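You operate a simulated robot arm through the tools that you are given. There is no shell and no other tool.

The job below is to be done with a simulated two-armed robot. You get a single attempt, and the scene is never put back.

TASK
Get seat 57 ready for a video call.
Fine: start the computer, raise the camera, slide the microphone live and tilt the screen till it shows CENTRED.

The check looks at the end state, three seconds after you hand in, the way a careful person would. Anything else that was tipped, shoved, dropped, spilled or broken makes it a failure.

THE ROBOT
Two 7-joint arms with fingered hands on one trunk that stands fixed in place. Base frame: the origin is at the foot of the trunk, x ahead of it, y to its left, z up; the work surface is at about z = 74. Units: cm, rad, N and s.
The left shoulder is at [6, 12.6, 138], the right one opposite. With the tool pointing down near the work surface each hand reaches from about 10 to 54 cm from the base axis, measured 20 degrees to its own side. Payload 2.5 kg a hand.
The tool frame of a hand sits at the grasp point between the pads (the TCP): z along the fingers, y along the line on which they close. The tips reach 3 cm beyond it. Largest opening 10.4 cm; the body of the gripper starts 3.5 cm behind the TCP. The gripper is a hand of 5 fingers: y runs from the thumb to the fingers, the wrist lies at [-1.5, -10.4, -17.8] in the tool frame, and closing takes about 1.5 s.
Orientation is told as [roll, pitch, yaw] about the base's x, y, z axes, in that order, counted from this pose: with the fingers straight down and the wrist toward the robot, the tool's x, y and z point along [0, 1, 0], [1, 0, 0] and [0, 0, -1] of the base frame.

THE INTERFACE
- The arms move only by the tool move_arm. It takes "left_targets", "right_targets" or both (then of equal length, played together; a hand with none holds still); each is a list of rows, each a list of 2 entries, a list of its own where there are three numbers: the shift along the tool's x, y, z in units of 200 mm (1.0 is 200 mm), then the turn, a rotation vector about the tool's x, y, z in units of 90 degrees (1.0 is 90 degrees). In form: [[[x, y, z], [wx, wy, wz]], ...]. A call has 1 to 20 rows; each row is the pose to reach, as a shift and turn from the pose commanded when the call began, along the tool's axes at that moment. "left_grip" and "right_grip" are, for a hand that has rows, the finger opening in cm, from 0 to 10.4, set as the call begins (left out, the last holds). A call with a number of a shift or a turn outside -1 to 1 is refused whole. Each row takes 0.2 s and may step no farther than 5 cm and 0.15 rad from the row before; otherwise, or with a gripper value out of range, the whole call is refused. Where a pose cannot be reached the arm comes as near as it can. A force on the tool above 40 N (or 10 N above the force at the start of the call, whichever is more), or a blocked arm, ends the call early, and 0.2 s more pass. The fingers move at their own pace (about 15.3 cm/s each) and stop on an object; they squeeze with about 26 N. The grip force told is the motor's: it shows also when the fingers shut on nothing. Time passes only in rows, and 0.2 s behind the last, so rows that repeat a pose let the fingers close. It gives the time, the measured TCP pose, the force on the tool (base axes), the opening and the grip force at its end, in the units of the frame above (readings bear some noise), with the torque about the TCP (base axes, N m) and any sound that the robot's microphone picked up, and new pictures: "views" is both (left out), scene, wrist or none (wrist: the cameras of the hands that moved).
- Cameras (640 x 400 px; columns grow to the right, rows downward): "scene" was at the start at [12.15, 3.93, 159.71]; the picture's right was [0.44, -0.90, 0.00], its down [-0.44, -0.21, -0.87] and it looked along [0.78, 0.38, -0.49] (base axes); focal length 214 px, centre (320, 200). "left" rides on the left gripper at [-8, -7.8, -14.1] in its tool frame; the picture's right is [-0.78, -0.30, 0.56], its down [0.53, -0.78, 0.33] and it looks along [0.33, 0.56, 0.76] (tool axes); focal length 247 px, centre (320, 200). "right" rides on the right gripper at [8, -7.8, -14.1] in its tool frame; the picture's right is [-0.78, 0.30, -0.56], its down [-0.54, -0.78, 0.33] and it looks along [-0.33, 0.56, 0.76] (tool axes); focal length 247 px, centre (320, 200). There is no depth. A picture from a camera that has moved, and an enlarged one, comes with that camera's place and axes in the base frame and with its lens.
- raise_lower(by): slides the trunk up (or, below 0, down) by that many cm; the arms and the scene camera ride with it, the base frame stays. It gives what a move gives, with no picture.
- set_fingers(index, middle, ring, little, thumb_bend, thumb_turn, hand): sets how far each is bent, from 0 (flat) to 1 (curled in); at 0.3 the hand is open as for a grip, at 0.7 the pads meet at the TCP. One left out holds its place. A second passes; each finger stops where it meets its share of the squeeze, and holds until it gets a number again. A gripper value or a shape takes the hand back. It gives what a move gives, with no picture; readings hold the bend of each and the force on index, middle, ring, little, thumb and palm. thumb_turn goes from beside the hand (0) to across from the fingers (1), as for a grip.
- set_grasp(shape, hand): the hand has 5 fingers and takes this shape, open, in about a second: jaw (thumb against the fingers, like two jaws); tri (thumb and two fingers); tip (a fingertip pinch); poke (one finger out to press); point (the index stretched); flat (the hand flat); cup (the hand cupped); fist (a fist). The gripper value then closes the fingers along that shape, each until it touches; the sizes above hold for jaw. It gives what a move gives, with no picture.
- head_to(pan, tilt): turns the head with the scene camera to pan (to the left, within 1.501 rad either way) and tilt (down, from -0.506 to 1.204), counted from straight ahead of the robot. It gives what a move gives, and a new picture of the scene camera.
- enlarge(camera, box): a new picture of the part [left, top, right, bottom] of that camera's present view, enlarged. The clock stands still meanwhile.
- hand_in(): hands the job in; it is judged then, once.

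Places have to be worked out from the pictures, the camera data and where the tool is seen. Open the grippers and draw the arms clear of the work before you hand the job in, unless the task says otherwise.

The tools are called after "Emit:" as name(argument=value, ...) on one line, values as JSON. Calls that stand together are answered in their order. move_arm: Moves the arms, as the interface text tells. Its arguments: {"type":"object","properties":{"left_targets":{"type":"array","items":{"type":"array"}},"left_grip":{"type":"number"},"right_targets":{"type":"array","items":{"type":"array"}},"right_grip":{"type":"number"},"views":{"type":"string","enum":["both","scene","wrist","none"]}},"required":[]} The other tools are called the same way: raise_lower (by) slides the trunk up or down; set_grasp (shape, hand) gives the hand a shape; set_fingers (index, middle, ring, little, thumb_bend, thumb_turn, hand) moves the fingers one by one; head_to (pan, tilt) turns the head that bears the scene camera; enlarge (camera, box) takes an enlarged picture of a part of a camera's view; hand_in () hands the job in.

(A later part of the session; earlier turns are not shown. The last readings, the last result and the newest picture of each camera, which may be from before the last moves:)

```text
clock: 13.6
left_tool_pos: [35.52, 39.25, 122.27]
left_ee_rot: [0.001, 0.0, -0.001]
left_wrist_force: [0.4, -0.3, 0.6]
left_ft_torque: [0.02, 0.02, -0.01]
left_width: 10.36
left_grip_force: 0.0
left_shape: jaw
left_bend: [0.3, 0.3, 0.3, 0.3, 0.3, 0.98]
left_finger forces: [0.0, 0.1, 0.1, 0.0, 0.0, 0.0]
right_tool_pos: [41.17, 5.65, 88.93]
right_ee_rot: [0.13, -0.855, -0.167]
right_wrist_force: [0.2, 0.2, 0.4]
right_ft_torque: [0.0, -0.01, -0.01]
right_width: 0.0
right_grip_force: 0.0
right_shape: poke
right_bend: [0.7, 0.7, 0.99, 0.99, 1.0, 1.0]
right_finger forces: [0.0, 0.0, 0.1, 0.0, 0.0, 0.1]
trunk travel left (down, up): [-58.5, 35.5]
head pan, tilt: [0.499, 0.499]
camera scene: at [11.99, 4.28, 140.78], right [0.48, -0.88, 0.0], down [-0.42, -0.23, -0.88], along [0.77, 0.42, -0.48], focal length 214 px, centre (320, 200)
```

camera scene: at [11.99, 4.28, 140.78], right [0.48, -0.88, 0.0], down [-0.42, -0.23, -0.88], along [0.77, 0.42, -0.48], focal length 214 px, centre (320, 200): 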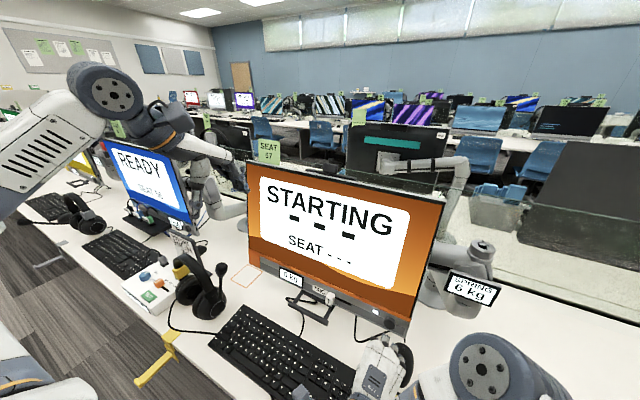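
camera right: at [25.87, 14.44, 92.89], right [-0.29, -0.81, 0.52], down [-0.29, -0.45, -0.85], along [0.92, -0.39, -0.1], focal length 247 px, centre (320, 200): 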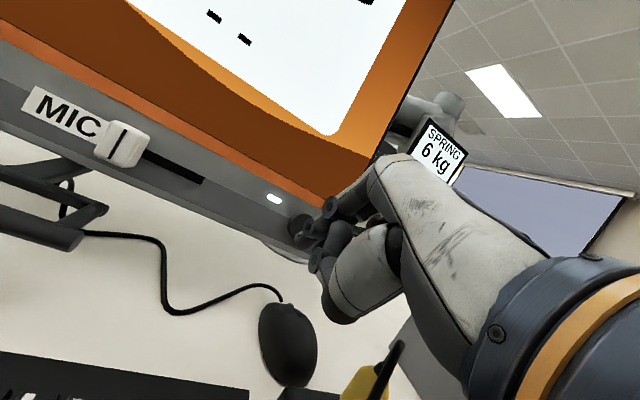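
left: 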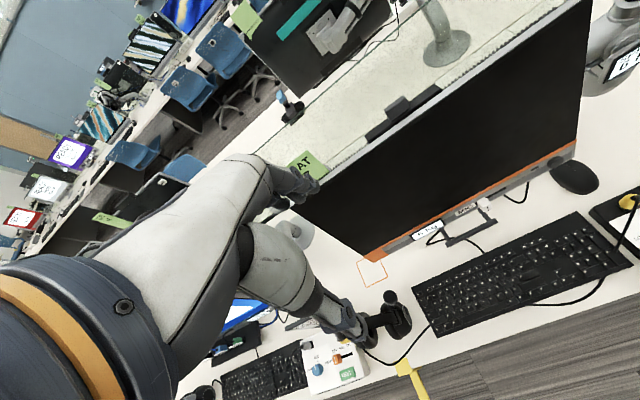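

The screen shows STARTING. I'll move the right hand off to the right and up, out of the way. Then I'll set the left hand to poke and bring it toward the left side of the MIC cap at about (48.5, 20.6, 86.9), to push it right along its slot.

Emit:
move_arm(right_targets=[[[-0.08, 0.09, -0.07], [0, 0, 0]], [[-0.22, 0.18, -0.135], [0, 0, 0]], [[-0.36, 0.27, -0.2], [0, 0, 0]], [[-0.51, 0.36, -0.265], [0, 0, 0]], [[-0.65, 0.4545, -0.33], [0, 0, 0]]], views="wrist")

Emit:
set_grasp(hand="left", shape="poke")

```text
clock: 14.8
left_tool_pos: [35.57, 39.32, 122.37]
left_ee_rot: [0.0, 0.0, -0.001]
left_wrist_force: [0.0, -0.5, -0.2]
left_ft_torque: [-0.01, 0.0, -0.01]
left_width: 10.35
left_grip_force: 0.0
left_shape: jaw
left_bend: [0.3, 0.3, 0.3, 0.3, 0.3, 0.98]
left_finger forces: [0.1, 0.0, 0.1, 0.0, 0.0, 0.0]
right_tool_pos: [42.53, -5.97, 100.99]
right_ee_rot: [0.131, -0.851, -0.169]
right_wrist_force: [-0.3, -0.3, 0.3]
right_ft_torque: [-0.01, 0.03, 0.04]
right_width: 0.0
right_grip_force: 0.2
right_shape: poke
right_bend: [0.7, 0.7, 0.99, 0.99, 1.0, 1.0]
right_finger forces: [0.1, 0.1, 0.1, 0.1, 0.1, 0.0]
right hand out of reach, approached as far as the arm can: row 2, 3, 4, 5
trunk travel left (down, up): [-58.5, 35.5]
head pan, tilt: [0.499, 0.499]
camera right: at [27.26, 2.79, 104.99], right [-0.28, -0.81, 0.52], down [-0.29, -0.44, -0.85], along [0.91, -0.39, -0.11], focal length 247 px, centre (320, 200)
```

right: 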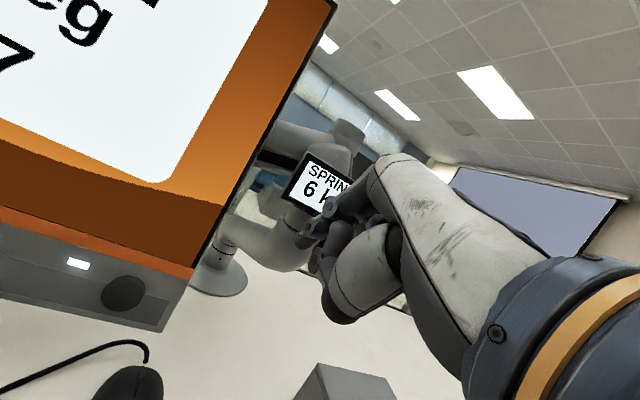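

```text
clock: 15.7
left_tool_pos: [35.7, 39.49, 122.24]
left_ee_rot: [-0.001, 0.0, 0.001]
left_wrist_force: [-0.8, 0.3, 0.1]
left_ft_torque: [0.0, 0.02, 0.03]
left_width: 0.0
left_grip_force: 0.2
left_shape: poke
left_bend: [0.7, 0.7, 0.99, 0.99, 1.0, 1.0]
left_finger forces: [0.0, 0.0, 0.0, 0.0, 0.0, 0.0]
right_tool_pos: [42.5, -6.01, 100.85]
right_ee_rot: [0.128, -0.852, -0.17]
right_wrist_force: [0.3, 0.9, -0.2]
right_ft_torque: [-0.01, 0.02, -0.01]
right_width: 0.0
right_grip_force: 0.0
right_shape: poke
right_bend: [0.7, 0.7, 0.99, 0.99, 1.0, 1.0]
right_finger forces: [0.0, 0.1, 0.1, 0.0, 0.0, 0.0]
trunk travel left (down, up): [-58.5, 35.5]
head pan, tilt: [0.499, 0.499]
```

The right hand is clear at (42.5, −6, 101). The screen text now includes degrees, so I'll read it.

Emit:
enlarge(camera="scene", box=[230, 150, 470, 340])

```text
2.11 times, centred on (350, 245) of scene
camera zoom: at [11.99, 4.29, 140.79], right [0.48, -0.88, 0.0], down [-0.42, -0.23, -0.88], along [0.77, 0.42, -0.48], focal length 452 px, centre (257, 105)
```

zoom: 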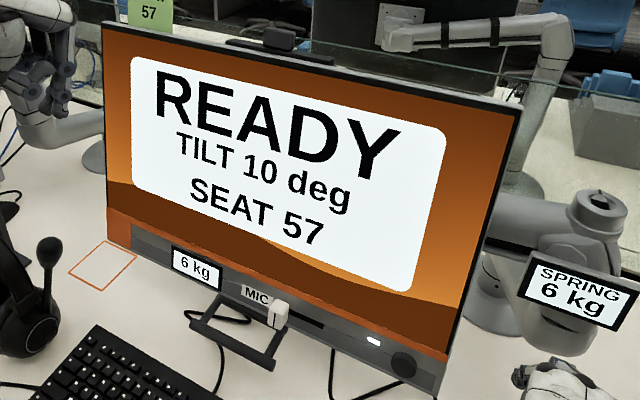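

The screen reads READY, TILT 10 deg, SEAT 57. Next I'll bring the left hand down and pitch it toward the MIC slider.

Emit:
move_arm(left_targets=[[[-0.08, 0.08, 0.12], [-0.0695, 0, 0]], [[-0.165, 0.16, 0.24], [-0.139, 0, 0]], [[-0.25, 0.24, 0.36], [-0.2085, 0, 0]], [[-0.335, 0.3, 0.48], [-0.278, 0, 0]], [[-0.42, 0.3, 0.6], [-0.3475, 0, 0]], [[-0.5, 0.29, 0.72], [-0.417, 0, 0]], [[-0.58, 0.28, 0.84], [-0.4865, 0, 0]], [[-0.65, 0.27, 0.96], [-0.556, 0, 0]]], views="both")

```text
clock: 17.5
left_tool_pos: [41.07, 26.37, 103.12]
left_ee_rot: [-0.005, -0.875, 0.005]
left_wrist_force: [-0.3, 0.7, 0.3]
left_ft_torque: [0.01, 0.02, -0.02]
left_width: 0.01
left_grip_force: 0.0
left_shape: poke
left_bend: [0.7, 0.7, 0.99, 0.99, 1.0, 1.0]
left_finger forces: [0.0, 0.0, 0.0, 0.0, 0.1, 0.1]
right_tool_pos: [42.45, -5.97, 101.03]
right_ee_rot: [0.131, -0.851, -0.17]
right_wrist_force: [0.0, 0.6, -0.1]
right_ft_torque: [0.01, -0.01, 0.0]
right_width: 0.0
right_grip_force: 0.0
right_shape: poke
right_bend: [0.7, 0.7, 0.99, 0.99, 1.0, 1.0]
right_finger forces: [0.0, 0.0, 0.0, 0.0, 0.0, 0.1]
trunk travel left (down, up): [-58.5, 35.5]
head pan, tilt: [0.499, 0.499]
camera scene: at [12.01, 4.3, 140.79], right [0.48, -0.88, 0.0], down [-0.42, -0.23, -0.88], along [0.77, 0.42, -0.48], focal length 214 px, centre (320, 200)
camera left: at [25.36, 18.28, 106.22], right [0.24, -0.78, -0.58], down [-0.24, 0.53, -0.81], along [0.94, 0.33, -0.06], focal length 247 px, centre (320, 200)
```

scene: 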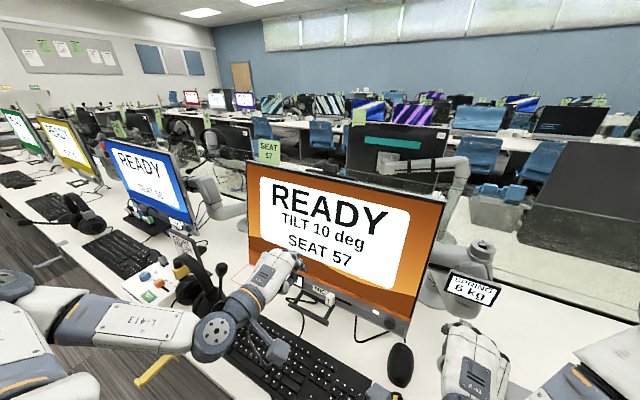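
left: 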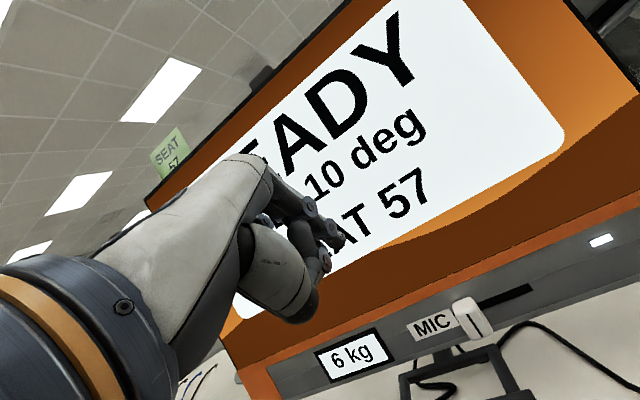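

The cap again works out to about (48.5, 20.7, 87), with the slot ending near y≈14.8. I'll lower the left fingertips to about (45, 25, 87.5), to the left of the cap and a little in front of the bezel.

Emit:
move_arm(left_targets=[[[-0.02, -0.11, 0.12], [0, 0, 0]], [[-0.035, -0.23, 0.245], [0, 0, 0]], [[-0.055, -0.35, 0.37], [0, 0, 0]], [[-0.07, -0.4745, 0.5], [0, 0, 0]]], views="both")

Emit:
enlarge(camera="left", box=[230, 140, 530, 328])

Emit:
enlarge(camera="scene", box=[200, 240, 400, 370])

```text
clock: 18.5
left_tool_pos: [42.38, 25.19, 89.36]
left_ee_rot: [-0.002, -0.876, 0.0]
left_wrist_force: [-0.1, -0.4, -0.1]
left_ft_torque: [-0.01, 0.01, 0.02]
left_width: 0.03
left_grip_force: 0.1
left_shape: poke
left_bend: [0.7, 0.7, 0.99, 0.99, 1.0, 1.0]
left_finger forces: [0.0, 0.0, 0.1, 0.0, 0.0, 0.0]
right_tool_pos: [42.57, -5.92, 101.02]
right_ee_rot: [0.13, -0.853, -0.168]
right_wrist_force: [0.4, 0.1, 0.6]
right_ft_torque: [-0.01, -0.01, 0.03]
right_width: 0.0
right_grip_force: 0.1
right_shape: poke
right_bend: [0.7, 0.7, 0.99, 0.99, 1.0, 1.0]
right_finger forces: [0.1, 0.1, 0.0, 0.1, 0.1, 0.0]
trunk travel left (down, up): [-58.5, 35.5]
head pan, tilt: [0.499, 0.499]
camera scene: at [12.0, 4.3, 140.79], right [0.48, -0.88, 0.0], down [-0.42, -0.23, -0.88], along [0.77, 0.42, -0.48], focal length 214 px, centre (320, 200)
camera left: at [26.7, 17.18, 92.45], right [0.24, -0.78, -0.58], down [-0.24, 0.53, -0.81], along [0.94, 0.33, -0.06], focal length 247 px, centre (320, 200)
```

scene: 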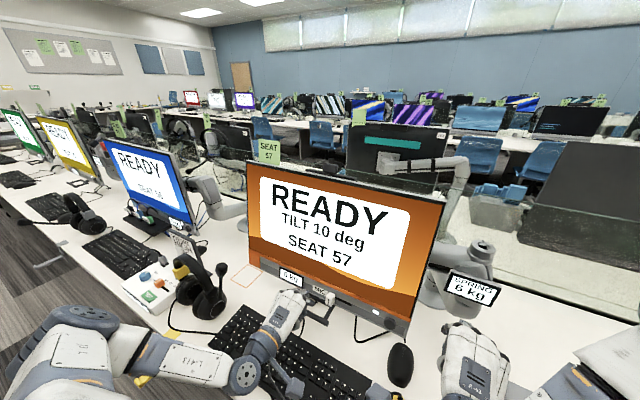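
left: 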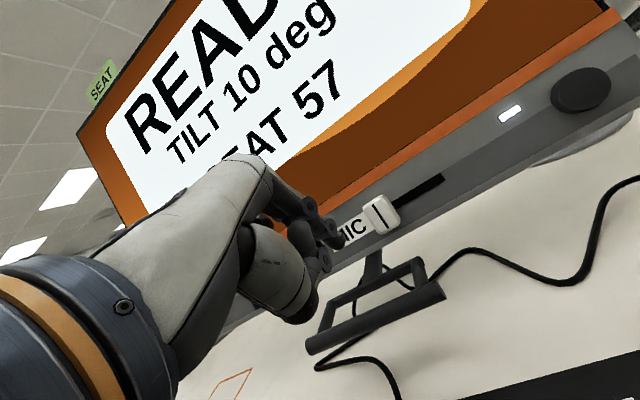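

```text
2.13 times, centred on (380, 234) of left
camera zoom: at [26.7, 17.18, 92.45], right [0.24, -0.78, -0.58], down [-0.24, 0.53, -0.81], along [0.94, 0.33, -0.06], focal length 526 px, centre (192, 128)
```

zoom: 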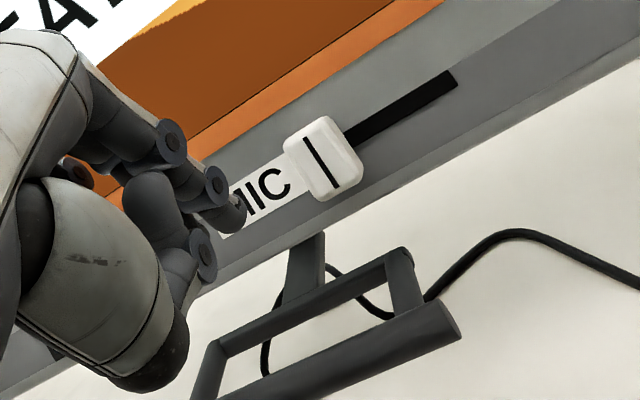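

```text
3.08 times, centred on (300, 305) of scene
camera zoom: at [12.0, 4.3, 140.79], right [0.48, -0.88, 0.0], down [-0.42, -0.23, -0.88], along [0.77, 0.42, -0.48], focal length 660 px, centre (382, -123)
```

zoom: 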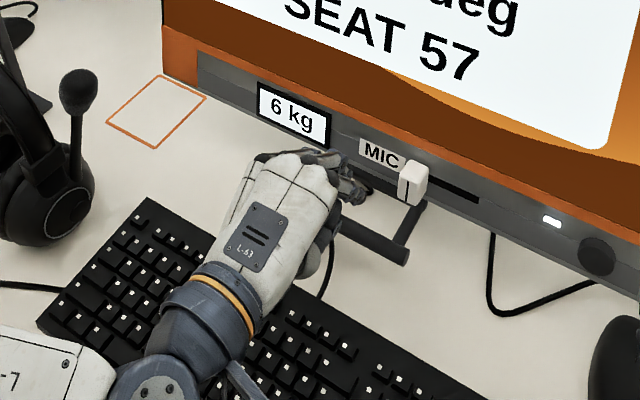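

The index tip is just left of the MIC label, and the cap and slot are clearly visible. I'll move forward about 4 cm so the fingertip is beside the cap and close to the bezel.

Emit:
move_arm(left_targets=[[[0, 0.03, 0.06], [0, 0, 0]], [[0, 0.055, 0.11], [0, 0, 0]], [[0, 0.075, 0.148], [0, 0, 0]], [[0, 0.09, 0.178], [0, 0, 0]]], views="wrist")

Emit:
enlarge(camera="left", box=[230, 140, 530, 328])

Emit:
enlarge(camera="scene", box=[250, 260, 380, 345])

```text
clock: 19.5
left_tool_pos: [46.49, 25.13, 88.48]
left_ee_rot: [0.001, -0.874, 0.0]
left_wrist_force: [-0.4, -0.8, 0.6]
left_ft_torque: [0.01, 0.04, 0.02]
left_width: 0.0
left_grip_force: 0.0
left_shape: poke
left_bend: [0.7, 0.7, 0.99, 0.99, 1.0, 1.0]
left_finger forces: [0.0, 0.0, 0.0, 0.0, 0.0, 0.0]
right_tool_pos: [42.53, -6.0, 100.92]
right_ee_rot: [0.13, -0.851, -0.17]
right_wrist_force: [-0.3, 0.3, -0.8]
right_ft_torque: [0.01, -0.04, 0.01]
right_width: 0.0
right_grip_force: 0.0
right_shape: poke
right_bend: [0.7, 0.7, 0.99, 0.99, 1.0, 1.0]
right_finger forces: [0.1, 0.0, 0.0, 0.0, 0.0, 0.0]
trunk travel left (down, up): [-58.5, 35.5]
head pan, tilt: [0.499, 0.499]
camera left: at [30.68, 17.03, 91.64], right [0.24, -0.78, -0.58], down [-0.24, 0.53, -0.81], along [0.94, 0.33, -0.06], focal length 247 px, centre (320, 200)
```

left: 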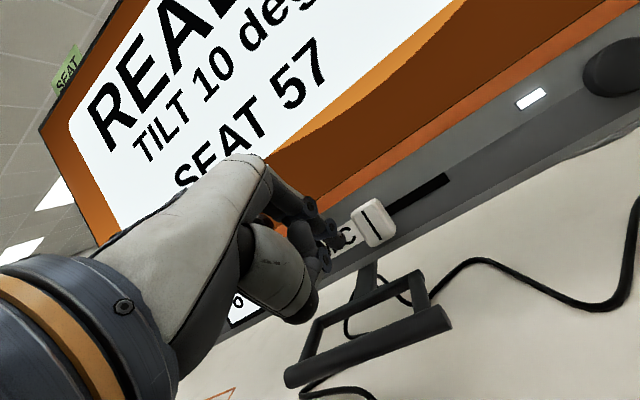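

```text
2.13 times, centred on (380, 234) of left
camera zoom: at [30.68, 17.03, 91.64], right [0.24, -0.78, -0.58], down [-0.24, 0.53, -0.81], along [0.94, 0.33, -0.06], focal length 526 px, centre (192, 128)
```

zoom: 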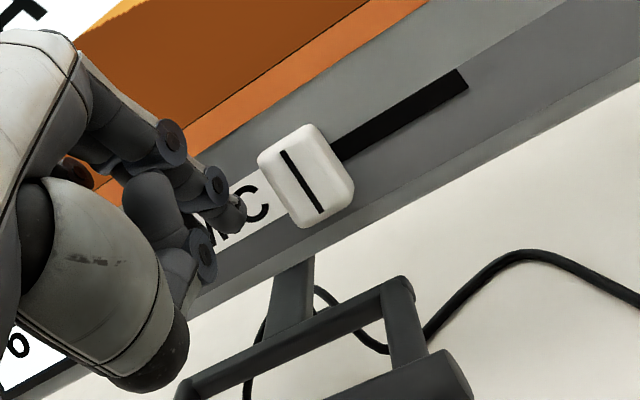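

```text
4.71 times, centred on (315, 302) of scene
camera zoom: at [11.99, 4.29, 140.79], right [0.48, -0.88, 0.0], down [-0.42, -0.23, -0.88], along [0.77, 0.42, -0.48], focal length 1009 px, centre (344, -282)
```

zoom: 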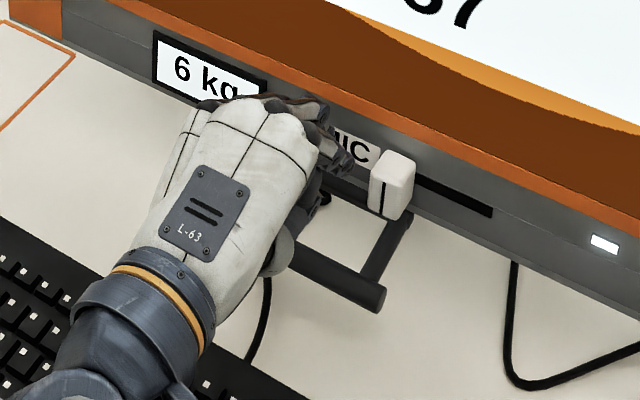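

The fingertip is level with the slot and just left of the cap. I'll slide 3.5 cm to the right (−y) and check contact.

Emit:
move_arm(left_targets=[[[-0.035, 0, 0], [0, 0, 0]], [[-0.07, 0, 0], [0, 0, 0]], [[-0.105, 0, 0], [0, 0, 0]], [[-0.14, 0, 0], [0, 0, 0]], [[-0.175, 0, 0], [0, 0, 0]]], views="both")

Emit:
enlarge(camera="left", box=[230, 140, 530, 328])

```text
clock: 20.7
left_tool_pos: [46.48, 21.43, 88.39]
left_ee_rot: [0.0, -0.875, 0.0]
left_wrist_force: [-1.1, 0.9, 0.6]
left_ft_torque: [0.02, -0.02, 0.01]
left_width: 0.0
left_grip_force: 0.0
left_shape: poke
left_bend: [0.7, 0.7, 0.99, 0.99, 1.0, 1.0]
left_finger forces: [1.5, 0.1, 0.0, 0.0, 0.0, 0.0]
right_tool_pos: [42.43, -5.98, 100.9]
right_ee_rot: [0.129, -0.853, -0.17]
right_wrist_force: [-0.2, 0.4, -0.3]
right_ft_torque: [-0.05, -0.01, -0.02]
right_width: 0.0
right_grip_force: 0.1
right_shape: poke
right_bend: [0.7, 0.7, 0.99, 0.99, 1.0, 1.0]
right_finger forces: [0.1, 0.1, 0.0, 0.1, 0.0, 0.0]
trunk travel left (down, up): [-58.5, 35.5]
head pan, tilt: [0.499, 0.499]
camera scene: at [11.99, 4.3, 140.79], right [0.48, -0.88, 0.0], down [-0.42, -0.23, -0.88], along [0.77, 0.42, -0.48], focal length 214 px, centre (320, 200)
camera left: at [30.75, 13.38, 91.6], right [0.24, -0.78, -0.58], down [-0.24, 0.53, -0.81], along [0.94, 0.33, -0.06], focal length 247 px, centre (320, 200)
```

scene: 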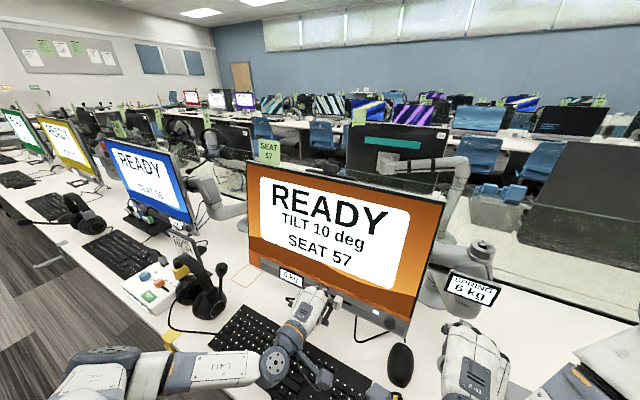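
left: 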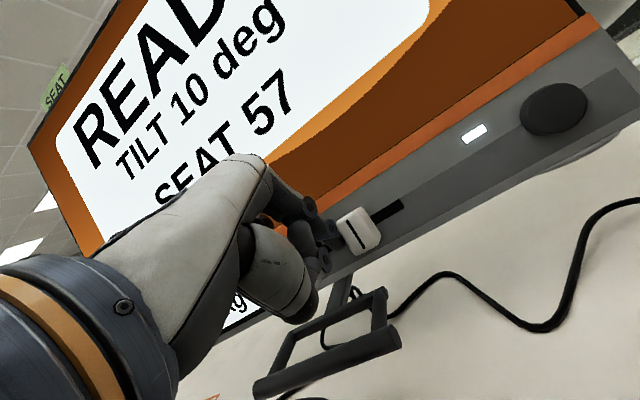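

```text
2.13 times, centred on (380, 234) of left
camera zoom: at [30.75, 13.38, 91.6], right [0.24, -0.78, -0.58], down [-0.24, 0.53, -0.81], along [0.94, 0.33, -0.06], focal length 526 px, centre (192, 128)
```

zoom: 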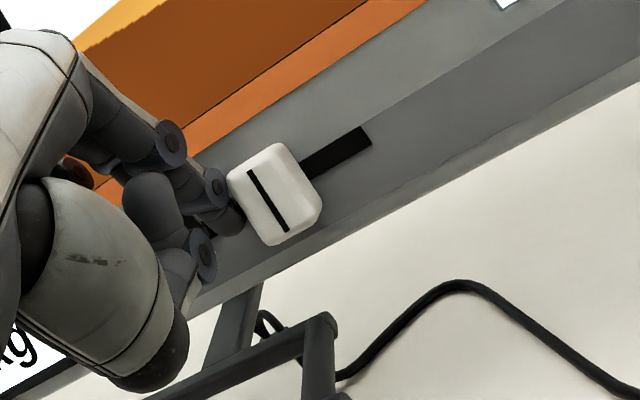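

The cap is moving along the slot with a light 1.5 N contact. I'll keep pushing toward the right end in small steps.

Emit:
move_arm(left_targets=[[[-0.03, 0, 0], [0, 0, 0]], [[-0.06, 0, 0], [0, 0, 0]], [[-0.09, 0, 0], [0, 0, 0]], [[-0.115, 0, 0], [0, 0, 0]], [[-0.14, 0, 0], [0, 0, 0]]], views="both")

Emit:
enlarge(camera="left", box=[230, 140, 530, 328])

```text
clock: 21.9
left_tool_pos: [46.57, 18.86, 88.55]
left_ee_rot: [0.004, -0.876, 0.0]
left_wrist_force: [-3.5, 11.7, 2.2]
left_ft_torque: [0.03, 0.01, 0.11]
left_width: 0.0
left_grip_force: 0.1
left_shape: poke
left_bend: [0.7, 0.7, 0.99, 0.99, 1.0, 1.0]
left_finger forces: [13.2, 0.0, 0.0, 0.1, 0.0, 0.0]
right_tool_pos: [42.47, -5.94, 101.05]
right_ee_rot: [0.127, -0.854, -0.167]
right_wrist_force: [-0.5, 0.4, -0.1]
right_ft_torque: [0.0, 0.02, 0.0]
right_width: 0.01
right_grip_force: 0.1
right_shape: poke
right_bend: [0.7, 0.7, 0.99, 0.99, 1.0, 1.0]
right_finger forces: [0.0, 0.0, 0.0, 0.0, 0.0, 0.0]
trunk travel left (down, up): [-58.5, 35.5]
head pan, tilt: [0.499, 0.499]
camera scene: at [11.91, 4.41, 140.8], right [0.48, -0.88, 0.0], down [-0.42, -0.23, -0.88], along [0.77, 0.42, -0.48], focal length 214 px, centre (320, 200)
camera left: at [30.83, 10.74, 91.55], right [0.24, -0.77, -0.59], down [-0.24, 0.54, -0.81], along [0.94, 0.34, -0.06], focal length 247 px, centre (320, 200)
```

scene: 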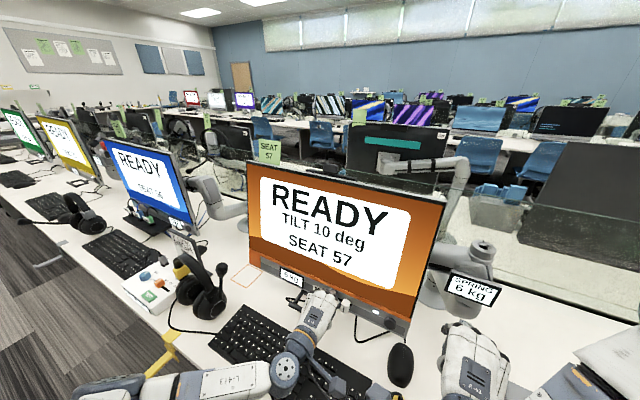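
left: 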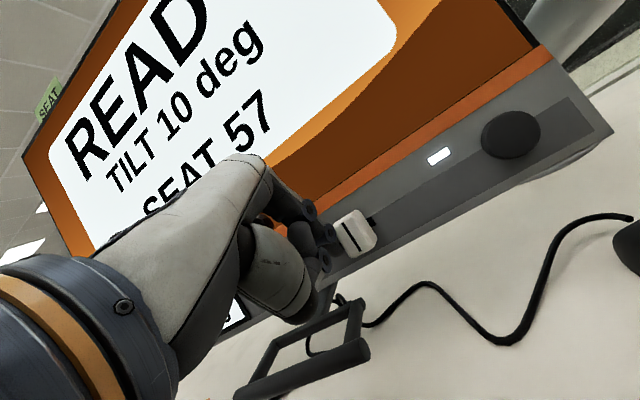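

```text
2.13 times, centred on (380, 234) of left
camera zoom: at [30.83, 10.74, 91.55], right [0.24, -0.77, -0.59], down [-0.24, 0.54, -0.81], along [0.94, 0.34, -0.06], focal length 526 px, centre (192, 128)
```

zoom: 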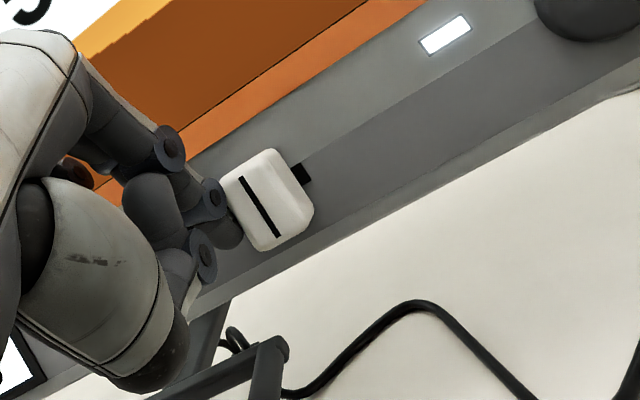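

The force rose to about 12 N and the cap now sits near y≈16.3, likely at its end stop. I'll nudge slightly further to see whether it moves any more or only builds force.

Emit:
move_arm(left_targets=[[[-0.008, 0, 0], [0, 0, 0]], [[-0.016, 0, 0], [0, 0, 0]]], views="none")

Emit:
enlarge(camera="left", box=[230, 140, 530, 328])

```text
clock: 22.5
left_tool_pos: [46.57, 18.7, 88.5]
left_ee_rot: [0.002, -0.878, 0.009]
left_wrist_force: [-0.6, 21.5, 3.3]
left_ft_torque: [0.12, -0.07, 0.23]
left_width: 0.0
left_grip_force: 0.1
left_shape: poke
left_bend: [0.7, 0.7, 0.99, 0.99, 1.0, 1.0]
left_finger forces: [22.2, 0.0, 0.0, 0.1, 0.0, 0.1]
right_tool_pos: [42.53, -5.8, 100.94]
right_ee_rot: [0.128, -0.851, -0.167]
right_wrist_force: [0.7, 0.6, -0.4]
right_ft_torque: [-0.02, -0.02, 0.0]
right_width: 0.0
right_grip_force: 0.2
right_shape: poke
right_bend: [0.7, 0.7, 0.99, 0.99, 1.0, 1.0]
right_finger forces: [0.1, 0.1, 0.0, 0.0, 0.0, 0.1]
trunk travel left (down, up): [-58.5, 35.5]
head pan, tilt: [0.499, 0.499]
```

```text
2.13 times, centred on (380, 234) of left
camera zoom: at [30.91, 10.57, 91.52], right [0.25, -0.77, -0.58], down [-0.25, 0.53, -0.81], along [0.94, 0.34, -0.06], focal length 526 px, centre (192, 128)
```

zoom: 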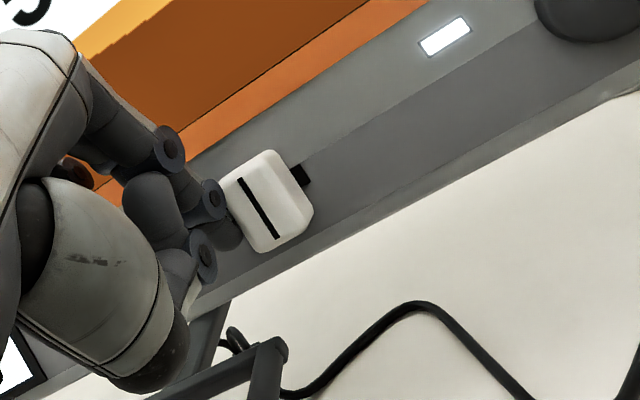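

The force jumped to 21 N with no further motion, so the slider is at its right end stop. I'll back off to the left, then out in front, and inspect what's revealed.

Emit:
move_arm(left_targets=[[[0.02, 0, 0], [0, 0, 0]], [[0.08, -0.01, -0.01], [0, 0, 0]], [[0.14, -0.06, -0.08], [0, 0, 0]], [[0.16, -0.14, -0.17], [0, 0, 0]], [[0.16, -0.2, -0.26], [0, 0, 0]]], views="both")

Emit:
enlarge(camera="left", box=[290, 140, 590, 328])

```text
clock: 23.7
left_tool_pos: [39.98, 21.64, 88.66]
left_ee_rot: [-0.002, -0.875, 0.001]
left_wrist_force: [0.3, 0.5, 0.5]
left_ft_torque: [0.04, 0.02, 0.02]
left_width: 0.0
left_grip_force: 0.1
left_shape: poke
left_bend: [0.7, 0.7, 0.99, 0.99, 1.0, 1.0]
left_finger forces: [0.0, 0.0, 0.0, 0.1, 0.0, 0.0]
right_tool_pos: [42.56, -6.0, 100.85]
right_ee_rot: [0.13, -0.854, -0.169]
right_wrist_force: [-0.6, 0.3, -0.2]
right_ft_torque: [-0.01, -0.03, 0.05]
right_width: 0.04
right_grip_force: 0.1
right_shape: poke
right_bend: [0.7, 0.7, 0.99, 0.99, 1.0, 1.0]
right_finger forces: [0.1, 0.0, 0.1, 0.0, 0.0, 0.0]
trunk travel left (down, up): [-58.5, 35.5]
head pan, tilt: [0.499, 0.499]
camera scene: at [11.97, 4.28, 140.79], right [0.48, -0.88, 0.0], down [-0.42, -0.23, -0.88], along [0.77, 0.42, -0.48], focal length 214 px, centre (320, 200)
camera left: at [24.17, 13.55, 91.8], right [0.24, -0.78, -0.58], down [-0.24, 0.53, -0.81], along [0.94, 0.33, -0.06], focal length 247 px, centre (320, 200)
```

scene: 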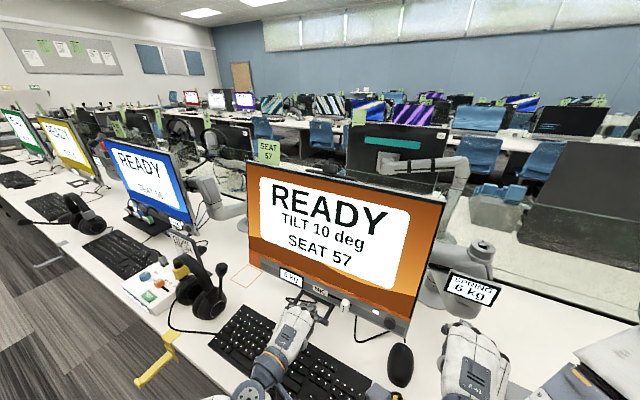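
left: 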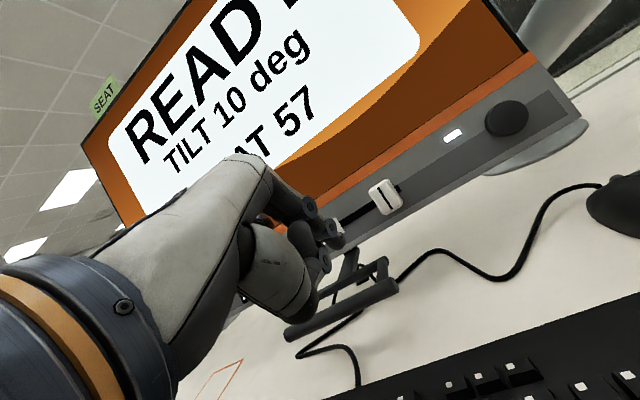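

```text
2.13 times, centred on (440, 234) of left
camera zoom: at [24.17, 13.55, 91.8], right [0.24, -0.78, -0.58], down [-0.24, 0.53, -0.81], along [0.94, 0.33, -0.06], focal length 526 px, centre (65, 128)
```

zoom: 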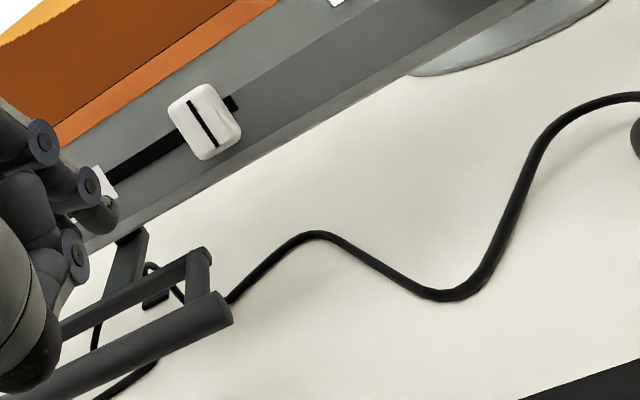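

The slider rests at the right end of its slot and the screen hasn't shifted. Next is the camera on top. I'll raise the trunk 15 cm and set the left hand to the tip pinch shape.

Emit:
raise_lower(by=15)

Emit:
set_grasp(hand="left", shape="tip")

```text
clock: 25.5
left_tool_pos: [39.89, 21.66, 103.71]
left_ee_rot: [0.0, -0.873, 0.001]
left_wrist_force: [-0.3, -0.6, -0.1]
left_ft_torque: [0.01, -0.01, 0.01]
left_width: 0.0
left_grip_force: 0.0
left_shape: poke
left_bend: [0.7, 0.7, 0.99, 0.99, 1.0, 1.0]
left_finger forces: [0.1, 0.0, 0.0, 0.0, 0.0, 0.0]
right_tool_pos: [42.51, -5.99, 115.91]
right_ee_rot: [0.129, -0.85, -0.168]
right_wrist_force: [0.0, 0.2, 0.0]
right_ft_torque: [-0.03, 0.0, 0.04]
right_width: 0.01
right_grip_force: 0.1
right_shape: poke
right_bend: [0.7, 0.7, 0.99, 0.99, 1.0, 1.0]
right_finger forces: [0.0, 0.1, 0.1, 0.0, 0.0, 0.0]
trunk travel left (down, up): [-73.5, 20.5]
head pan, tilt: [0.499, 0.499]
```

```text
clock: 26.4
left_tool_pos: [39.98, 21.62, 103.82]
left_ee_rot: [0.0, -0.874, -0.002]
left_wrist_force: [-0.1, 0.1, -0.3]
left_ft_torque: [-0.01, -0.01, -0.01]
left_width: 10.37
left_grip_force: 0.2
left_shape: tip
left_bend: [0.3, 0.98, 0.99, 0.99, 0.3, 0.98]
left_finger forces: [0.0, 0.0, 0.0, 0.1, 0.0, 0.1]
right_tool_pos: [42.52, -6.0, 116.01]
right_ee_rot: [0.129, -0.852, -0.17]
right_wrist_force: [-0.4, -0.7, 0.4]
right_ft_torque: [-0.01, 0.05, 0.0]
right_width: 0.01
right_grip_force: 0.1
right_shape: poke
right_bend: [0.7, 0.7, 0.99, 0.99, 1.0, 1.0]
right_finger forces: [0.0, 0.1, 0.0, 0.0, 0.0, 0.0]
trunk travel left (down, up): [-73.5, 20.5]
head pan, tilt: [0.499, 0.499]
```

The tip shape leaves only the index and thumb open. I'd rather use the tri shape for a wider, centred pinch on the tab. I'll switch and lift the left hand while rotating it back to fingers-down.

Emit:
set_grasp(hand="left", shape="tri")

Emit:
move_arm(left_targets=[[[0.02, 0.086, -0.072], [0.0695, 0, 0]], [[0.04, 0.172, -0.144], [0.139, 0, 0]], [[0.06, 0.258, -0.216], [0.2085, 0, 0]], [[0.08, 0.345, -0.288], [0.278, 0, 0]], [[0.1, 0.431, -0.36], [0.3475, 0, 0]], [[0.12, 0.517, -0.432], [0.417, 0, 0]], [[0.14, 0.603, -0.504], [0.4865, 0, 0]], [[0.15, 0.69, -0.577], [0.556, 0, 0]]], views="wrist")

```text
clock: 27.3
left_tool_pos: [39.99, 21.67, 103.65]
left_ee_rot: [-0.001, -0.873, 0.0]
left_wrist_force: [0.1, -0.8, -0.2]
left_ft_torque: [0.02, 0.01, 0.01]
left_width: 10.38
left_grip_force: 0.1
left_shape: tri
left_bend: [0.3, 0.3, 0.99, 0.99, 0.3, 0.98]
left_finger forces: [0.0, 0.0, 0.0, 0.0, 0.0, 0.0]
right_tool_pos: [42.54, -5.95, 116.05]
right_ee_rot: [0.131, -0.853, -0.169]
right_wrist_force: [-0.3, -0.3, -0.6]
right_ft_torque: [0.02, -0.01, 0.02]
right_width: 0.0
right_grip_force: 0.0
right_shape: poke
right_bend: [0.7, 0.7, 0.99, 0.99, 1.0, 1.0]
right_finger forces: [0.0, 0.0, 0.0, 0.0, 0.0, 0.0]
trunk travel left (down, up): [-73.5, 20.5]
head pan, tilt: [0.499, 0.499]
```

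```text
clock: 29.1
left_tool_pos: [39.86, 24.58, 121.61]
left_ee_rot: [-0.001, 0.003, -0.002]
left_wrist_force: [0.6, 0.3, -0.1]
left_ft_torque: [0.01, 0.01, 0.01]
left_width: 10.4
left_grip_force: 0.0
left_shape: tri
left_bend: [0.3, 0.3, 0.99, 0.99, 0.3, 0.98]
left_finger forces: [0.0, 0.0, 0.0, 0.0, 0.0, 0.0]
right_tool_pos: [42.49, -6.01, 115.96]
right_ee_rot: [0.129, -0.852, -0.17]
right_wrist_force: [0.7, -0.1, 1.3]
right_ft_torque: [-0.02, -0.04, 0.0]
right_width: 0.0
right_grip_force: 0.1
right_shape: poke
right_bend: [0.7, 0.7, 0.99, 0.99, 1.0, 1.0]
right_finger forces: [0.0, 0.1, 0.1, 0.1, 0.1, 0.1]
trunk travel left (down, up): [-73.5, 20.5]
head pan, tilt: [0.499, 0.499]
camera left: at [32.23, 16.53, 135.78], right [-0.3, -0.78, -0.56], down [-0.78, 0.54, -0.33], along [0.55, 0.33, -0.76], focal length 247 px, centre (320, 200)
```

left: 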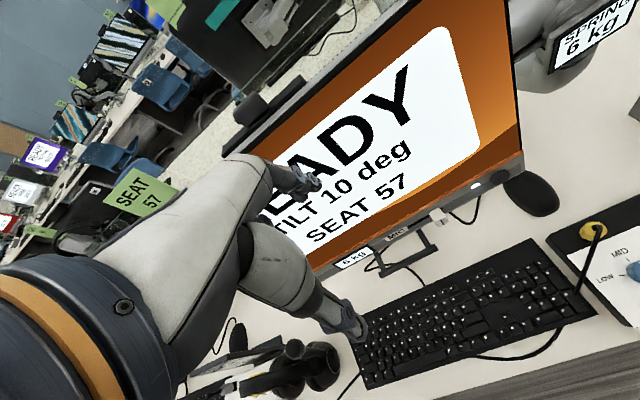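

The left hand is fingers-down at (39.9, 24.6, 121.6). I'll rise to z≈137 so I can look down at the camera tab before going over the screen.

Emit:
move_arm(left_targets=[[[0.02, 0, -0.19], [0, 0, 0]], [[0.05, 0, -0.39], [0, 0, 0]], [[0.08, 0, -0.59], [0, 0, 0]], [[0.1, 0, -0.775], [0, 0, 0]]], views="both")

Emit:
enlarge(camera="left", box=[220, 100, 420, 225])

Emit:
enlarge(camera="scene", box=[260, 140, 420, 240])

```text
clock: 30.1
left_tool_pos: [40.01, 26.42, 137.33]
left_ee_rot: [0.0, 0.002, -0.003]
left_wrist_force: [0.4, 0.2, 0.0]
left_ft_torque: [0.01, 0.0, -0.03]
left_width: 10.39
left_grip_force: 0.0
left_shape: tri
left_bend: [0.3, 0.3, 0.99, 0.99, 0.3, 0.98]
left_finger forces: [0.0, 0.0, 0.0, 0.0, 0.0, 0.0]
right_tool_pos: [42.5, -5.92, 115.94]
right_ee_rot: [0.13, -0.852, -0.17]
right_wrist_force: [-0.1, 0.3, -0.6]
right_ft_torque: [-0.03, 0.0, -0.01]
right_width: 0.0
right_grip_force: 0.0
right_shape: poke
right_bend: [0.7, 0.7, 0.99, 0.99, 1.0, 1.0]
right_finger forces: [0.1, 0.1, 0.0, 0.0, 0.1, 0.1]
trunk travel left (down, up): [-73.5, 20.5]
head pan, tilt: [0.499, 0.499]
camera scene: at [11.94, 4.27, 155.79], right [0.48, -0.88, 0.0], down [-0.42, -0.23, -0.88], along [0.77, 0.42, -0.48], focal length 214 px, centre (320, 200)
camera left: at [32.29, 18.37, 151.36], right [-0.3, -0.78, -0.56], down [-0.78, 0.54, -0.33], along [0.55, 0.33, -0.76], focal length 247 px, centre (320, 200)
```

scene: 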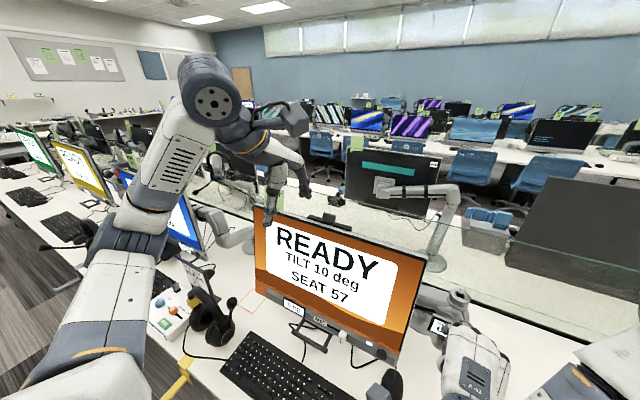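
left: 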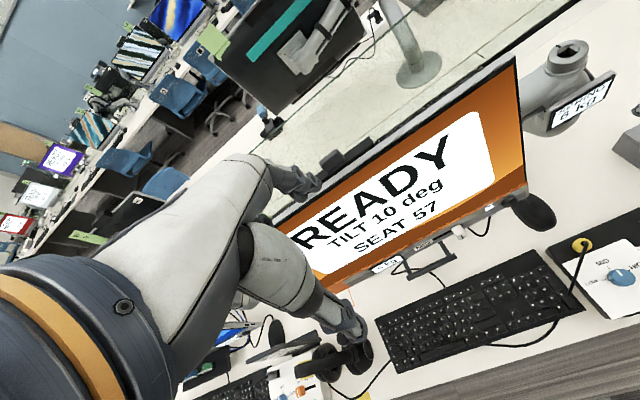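

```text
3.20 times, centred on (320, 162) of left
camera zoom: at [32.29, 18.37, 151.36], right [-0.3, -0.78, -0.56], down [-0.78, 0.54, -0.33], along [0.55, 0.33, -0.76], focal length 790 px, centre (320, 320)
```

zoom: 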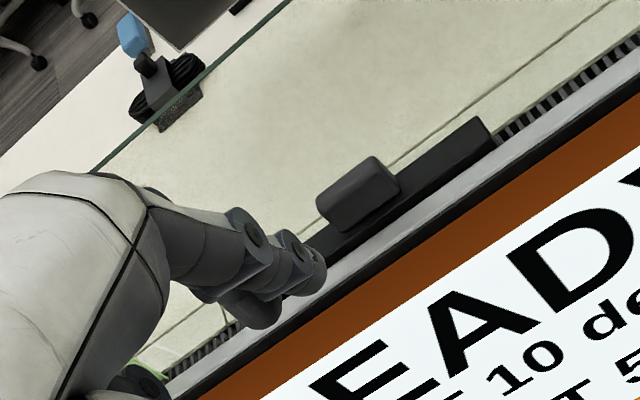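

```text
4.00 times, centred on (340, 190) of scene
camera zoom: at [11.94, 4.27, 155.79], right [0.48, -0.88, 0.0], down [-0.42, -0.23, -0.88], along [0.77, 0.42, -0.48], focal length 858 px, centre (240, 240)
```

zoom: 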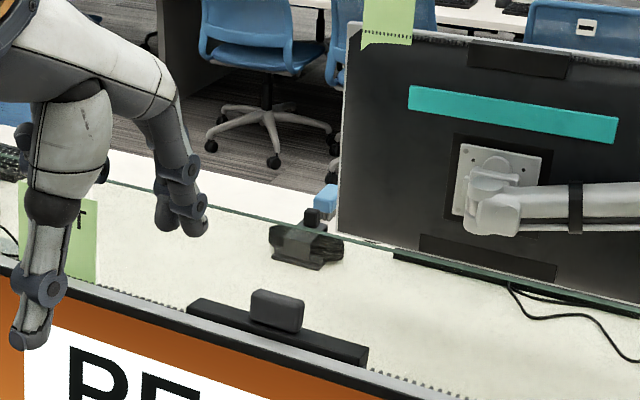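

The tab works out at about (58.7, 26.7, 121.8), roughly 4 cm wide, 2 cm tall and just under 2 cm thick, leaning back with the screen. I'll move the left hand over it high up, pitching 10° to match the tilt, with the fingers opened to 6 cm.

Emit:
move_arm(left_targets=[[[0.003, 0.19, 0], [0.022, 0, 0]], [[0.006, 0.38, 0], [0.044, 0, 0]], [[0.009, 0.57, 0], [0.066, 0, 0]], [[0.012, 0.76, 0.05], [0.088, 0, 0]], [[0.015, 0.95, 0.1], [0.111, 0, 0]]], left_grip=6, views="both")

Emit:
enlarge(camera="left", box=[220, 120, 460, 270])

Emit:
enlarge(camera="scene", box=[260, 130, 420, 230])

```text
clock: 31.3
left_tool_pos: [59.14, 26.78, 135.23]
left_ee_rot: [0.004, 0.172, -0.001]
left_wrist_force: [0.6, -0.4, 0.4]
left_ft_torque: [-0.01, 0.01, 0.0]
left_width: 6.03
left_grip_force: 0.1
left_shape: tri
left_bend: [0.74, 0.41, 0.99, 0.99, 0.66, 1.0]
left_finger forces: [0.1, 0.0, 0.1, 0.1, 0.0, 0.0]
right_tool_pos: [42.62, -6.09, 115.91]
right_ee_rot: [0.13, -0.852, -0.169]
right_wrist_force: [0.6, -1.2, -0.2]
right_ft_torque: [0.01, 0.03, 0.0]
right_width: 0.0
right_grip_force: 0.0
right_shape: poke
right_bend: [0.7, 0.7, 0.99, 0.99, 1.0, 1.0]
right_finger forces: [0.0, 0.0, 0.1, 0.1, 0.0, 0.0]
trunk travel left (down, up): [-73.5, 20.5]
head pan, tilt: [0.499, 0.499]
camera scene: at [12.06, 4.19, 155.78], right [0.48, -0.88, 0.0], down [-0.42, -0.23, -0.88], along [0.77, 0.42, -0.48], focal length 214 px, centre (320, 200)
camera left: at [53.97, 18.6, 150.43], right [-0.39, -0.77, -0.5], down [-0.82, 0.54, -0.19], along [0.42, 0.34, -0.84], focal length 247 px, centre (320, 200)
```

scene: 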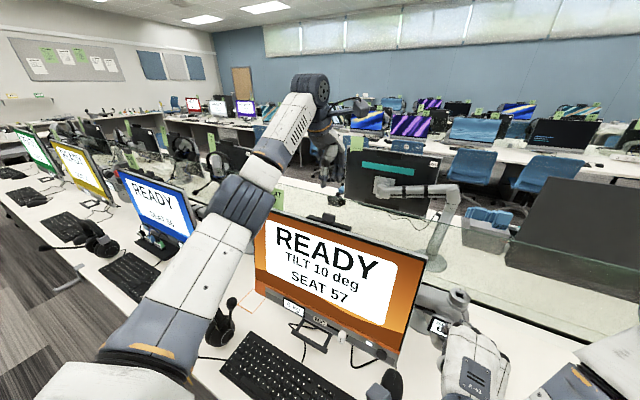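
left: 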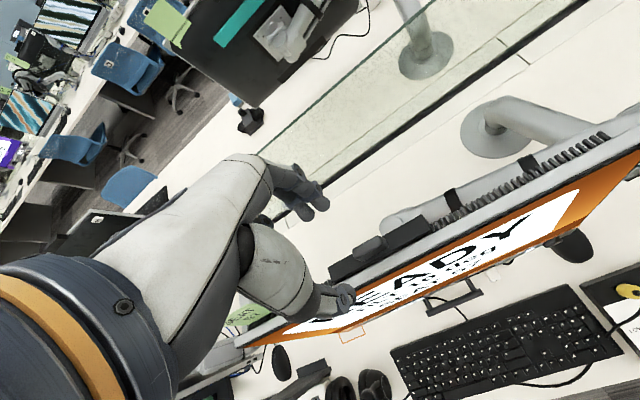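

```text
2.67 times, centred on (340, 195) of left
camera zoom: at [53.97, 18.6, 150.43], right [-0.39, -0.77, -0.5], down [-0.82, 0.54, -0.19], along [0.42, 0.34, -0.84], focal length 659 px, centre (267, 213)
```

zoom: 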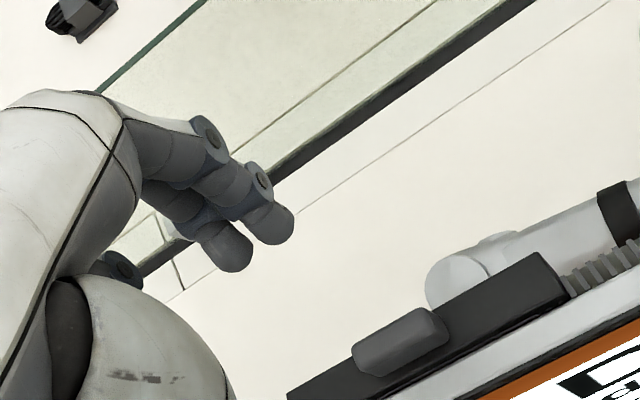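

```text
4.00 times, centred on (340, 180) of scene
camera zoom: at [12.06, 4.19, 155.78], right [0.48, -0.88, 0.0], down [-0.42, -0.23, -0.88], along [0.77, 0.42, -0.48], focal length 858 px, centre (240, 280)
```

zoom: 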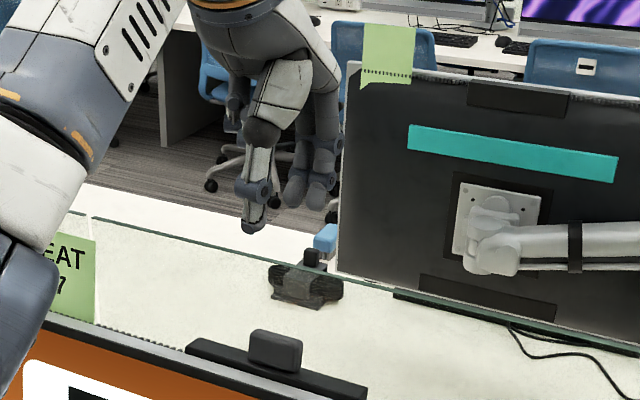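

The fingers and thumb straddle the TCP directly above the tab, and from here the tab is near (59.0, 26.7, 121.8). I'll descend to TCP z≈128 and check the alignment again before closing in.

Emit:
move_arm(left_targets=[[[-0.002, 0.035, 0.115], [0, 0, 0]], [[-0.004, 0.07, 0.23], [0, 0, 0]], [[-0.005, 0.1, 0.347], [0, 0, 0]], [[-0.005, 0.1, 0.347], [0, 0, 0]]], views="both")

Emit:
enlarge(camera="left", box=[230, 140, 430, 320])

Emit:
enlarge(camera="scene", box=[280, 150, 400, 225])

```text
clock: 32.3
left_tool_pos: [59.57, 26.56, 128.14]
left_ee_rot: [-0.001, 0.173, -0.001]
left_wrist_force: [-0.8, 0.8, -0.8]
left_ft_torque: [-0.02, -0.01, -0.02]
left_width: 6.0
left_grip_force: 0.0
left_shape: tri
left_bend: [0.74, 0.41, 0.99, 0.99, 0.66, 1.0]
left_finger forces: [0.0, 0.0, 0.1, 0.1, 0.1, 0.1]
right_tool_pos: [42.56, -5.85, 115.98]
right_ee_rot: [0.129, -0.853, -0.169]
right_wrist_force: [0.1, 0.5, 0.1]
right_ft_torque: [-0.03, 0.03, -0.02]
right_width: 0.0
right_grip_force: 0.2
right_shape: poke
right_bend: [0.7, 0.7, 0.99, 0.99, 1.0, 1.0]
right_finger forces: [0.0, 0.0, 0.1, 0.0, 0.0, 0.0]
trunk travel left (down, up): [-73.5, 20.5]
head pan, tilt: [0.499, 0.499]
camera scene: at [11.95, 4.28, 155.79], right [0.48, -0.88, 0.0], down [-0.42, -0.23, -0.88], along [0.77, 0.42, -0.48], focal length 214 px, centre (320, 200)
camera left: at [54.57, 18.6, 143.32], right [-0.39, -0.78, -0.5], down [-0.82, 0.53, -0.19], along [0.42, 0.33, -0.85], focal length 247 px, centre (320, 200)
```

scene: 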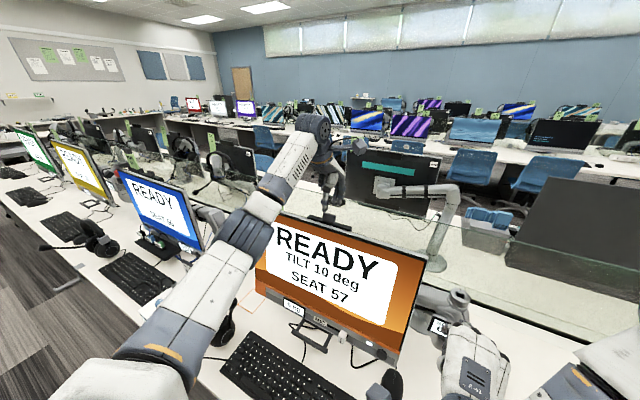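
left: 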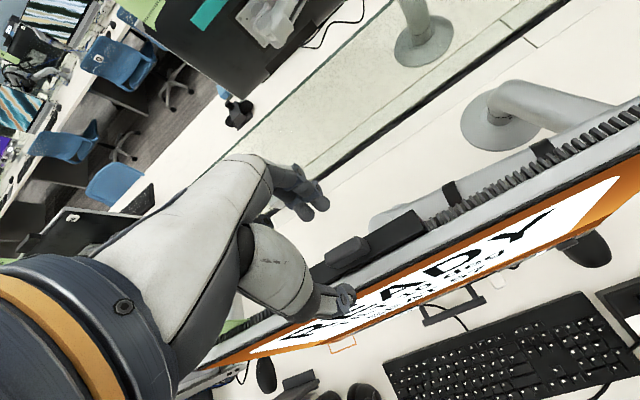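

```text
2.22 times, centred on (330, 230) of left
camera zoom: at [54.57, 18.6, 143.32], right [-0.39, -0.78, -0.5], down [-0.82, 0.53, -0.19], along [0.42, 0.33, -0.85], focal length 549 px, centre (298, 133)
```

zoom: 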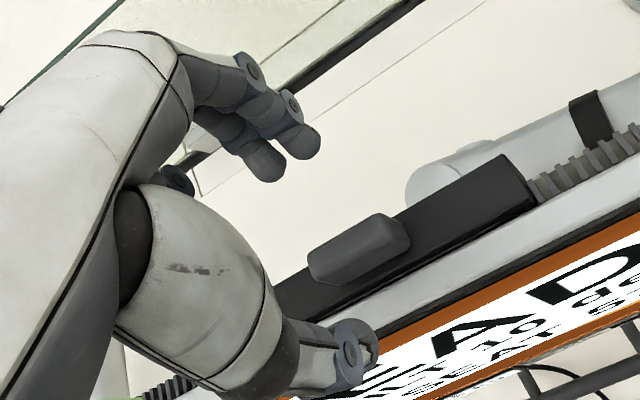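

```text
5.33 times, centred on (340, 188) of scene
camera zoom: at [11.95, 4.28, 155.79], right [0.48, -0.88, 0.0], down [-0.42, -0.23, -0.88], along [0.77, 0.42, -0.48], focal length 1144 px, centre (213, 267)
```

zoom: 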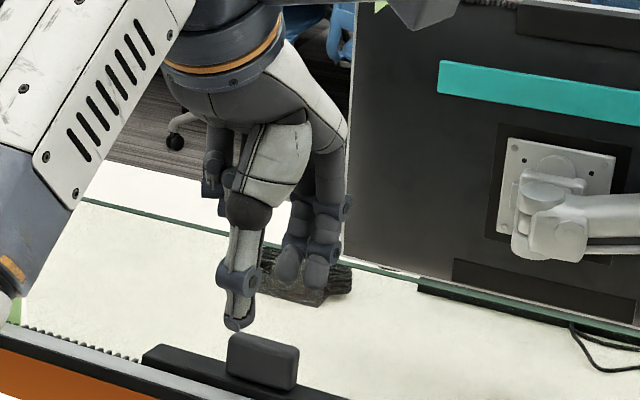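

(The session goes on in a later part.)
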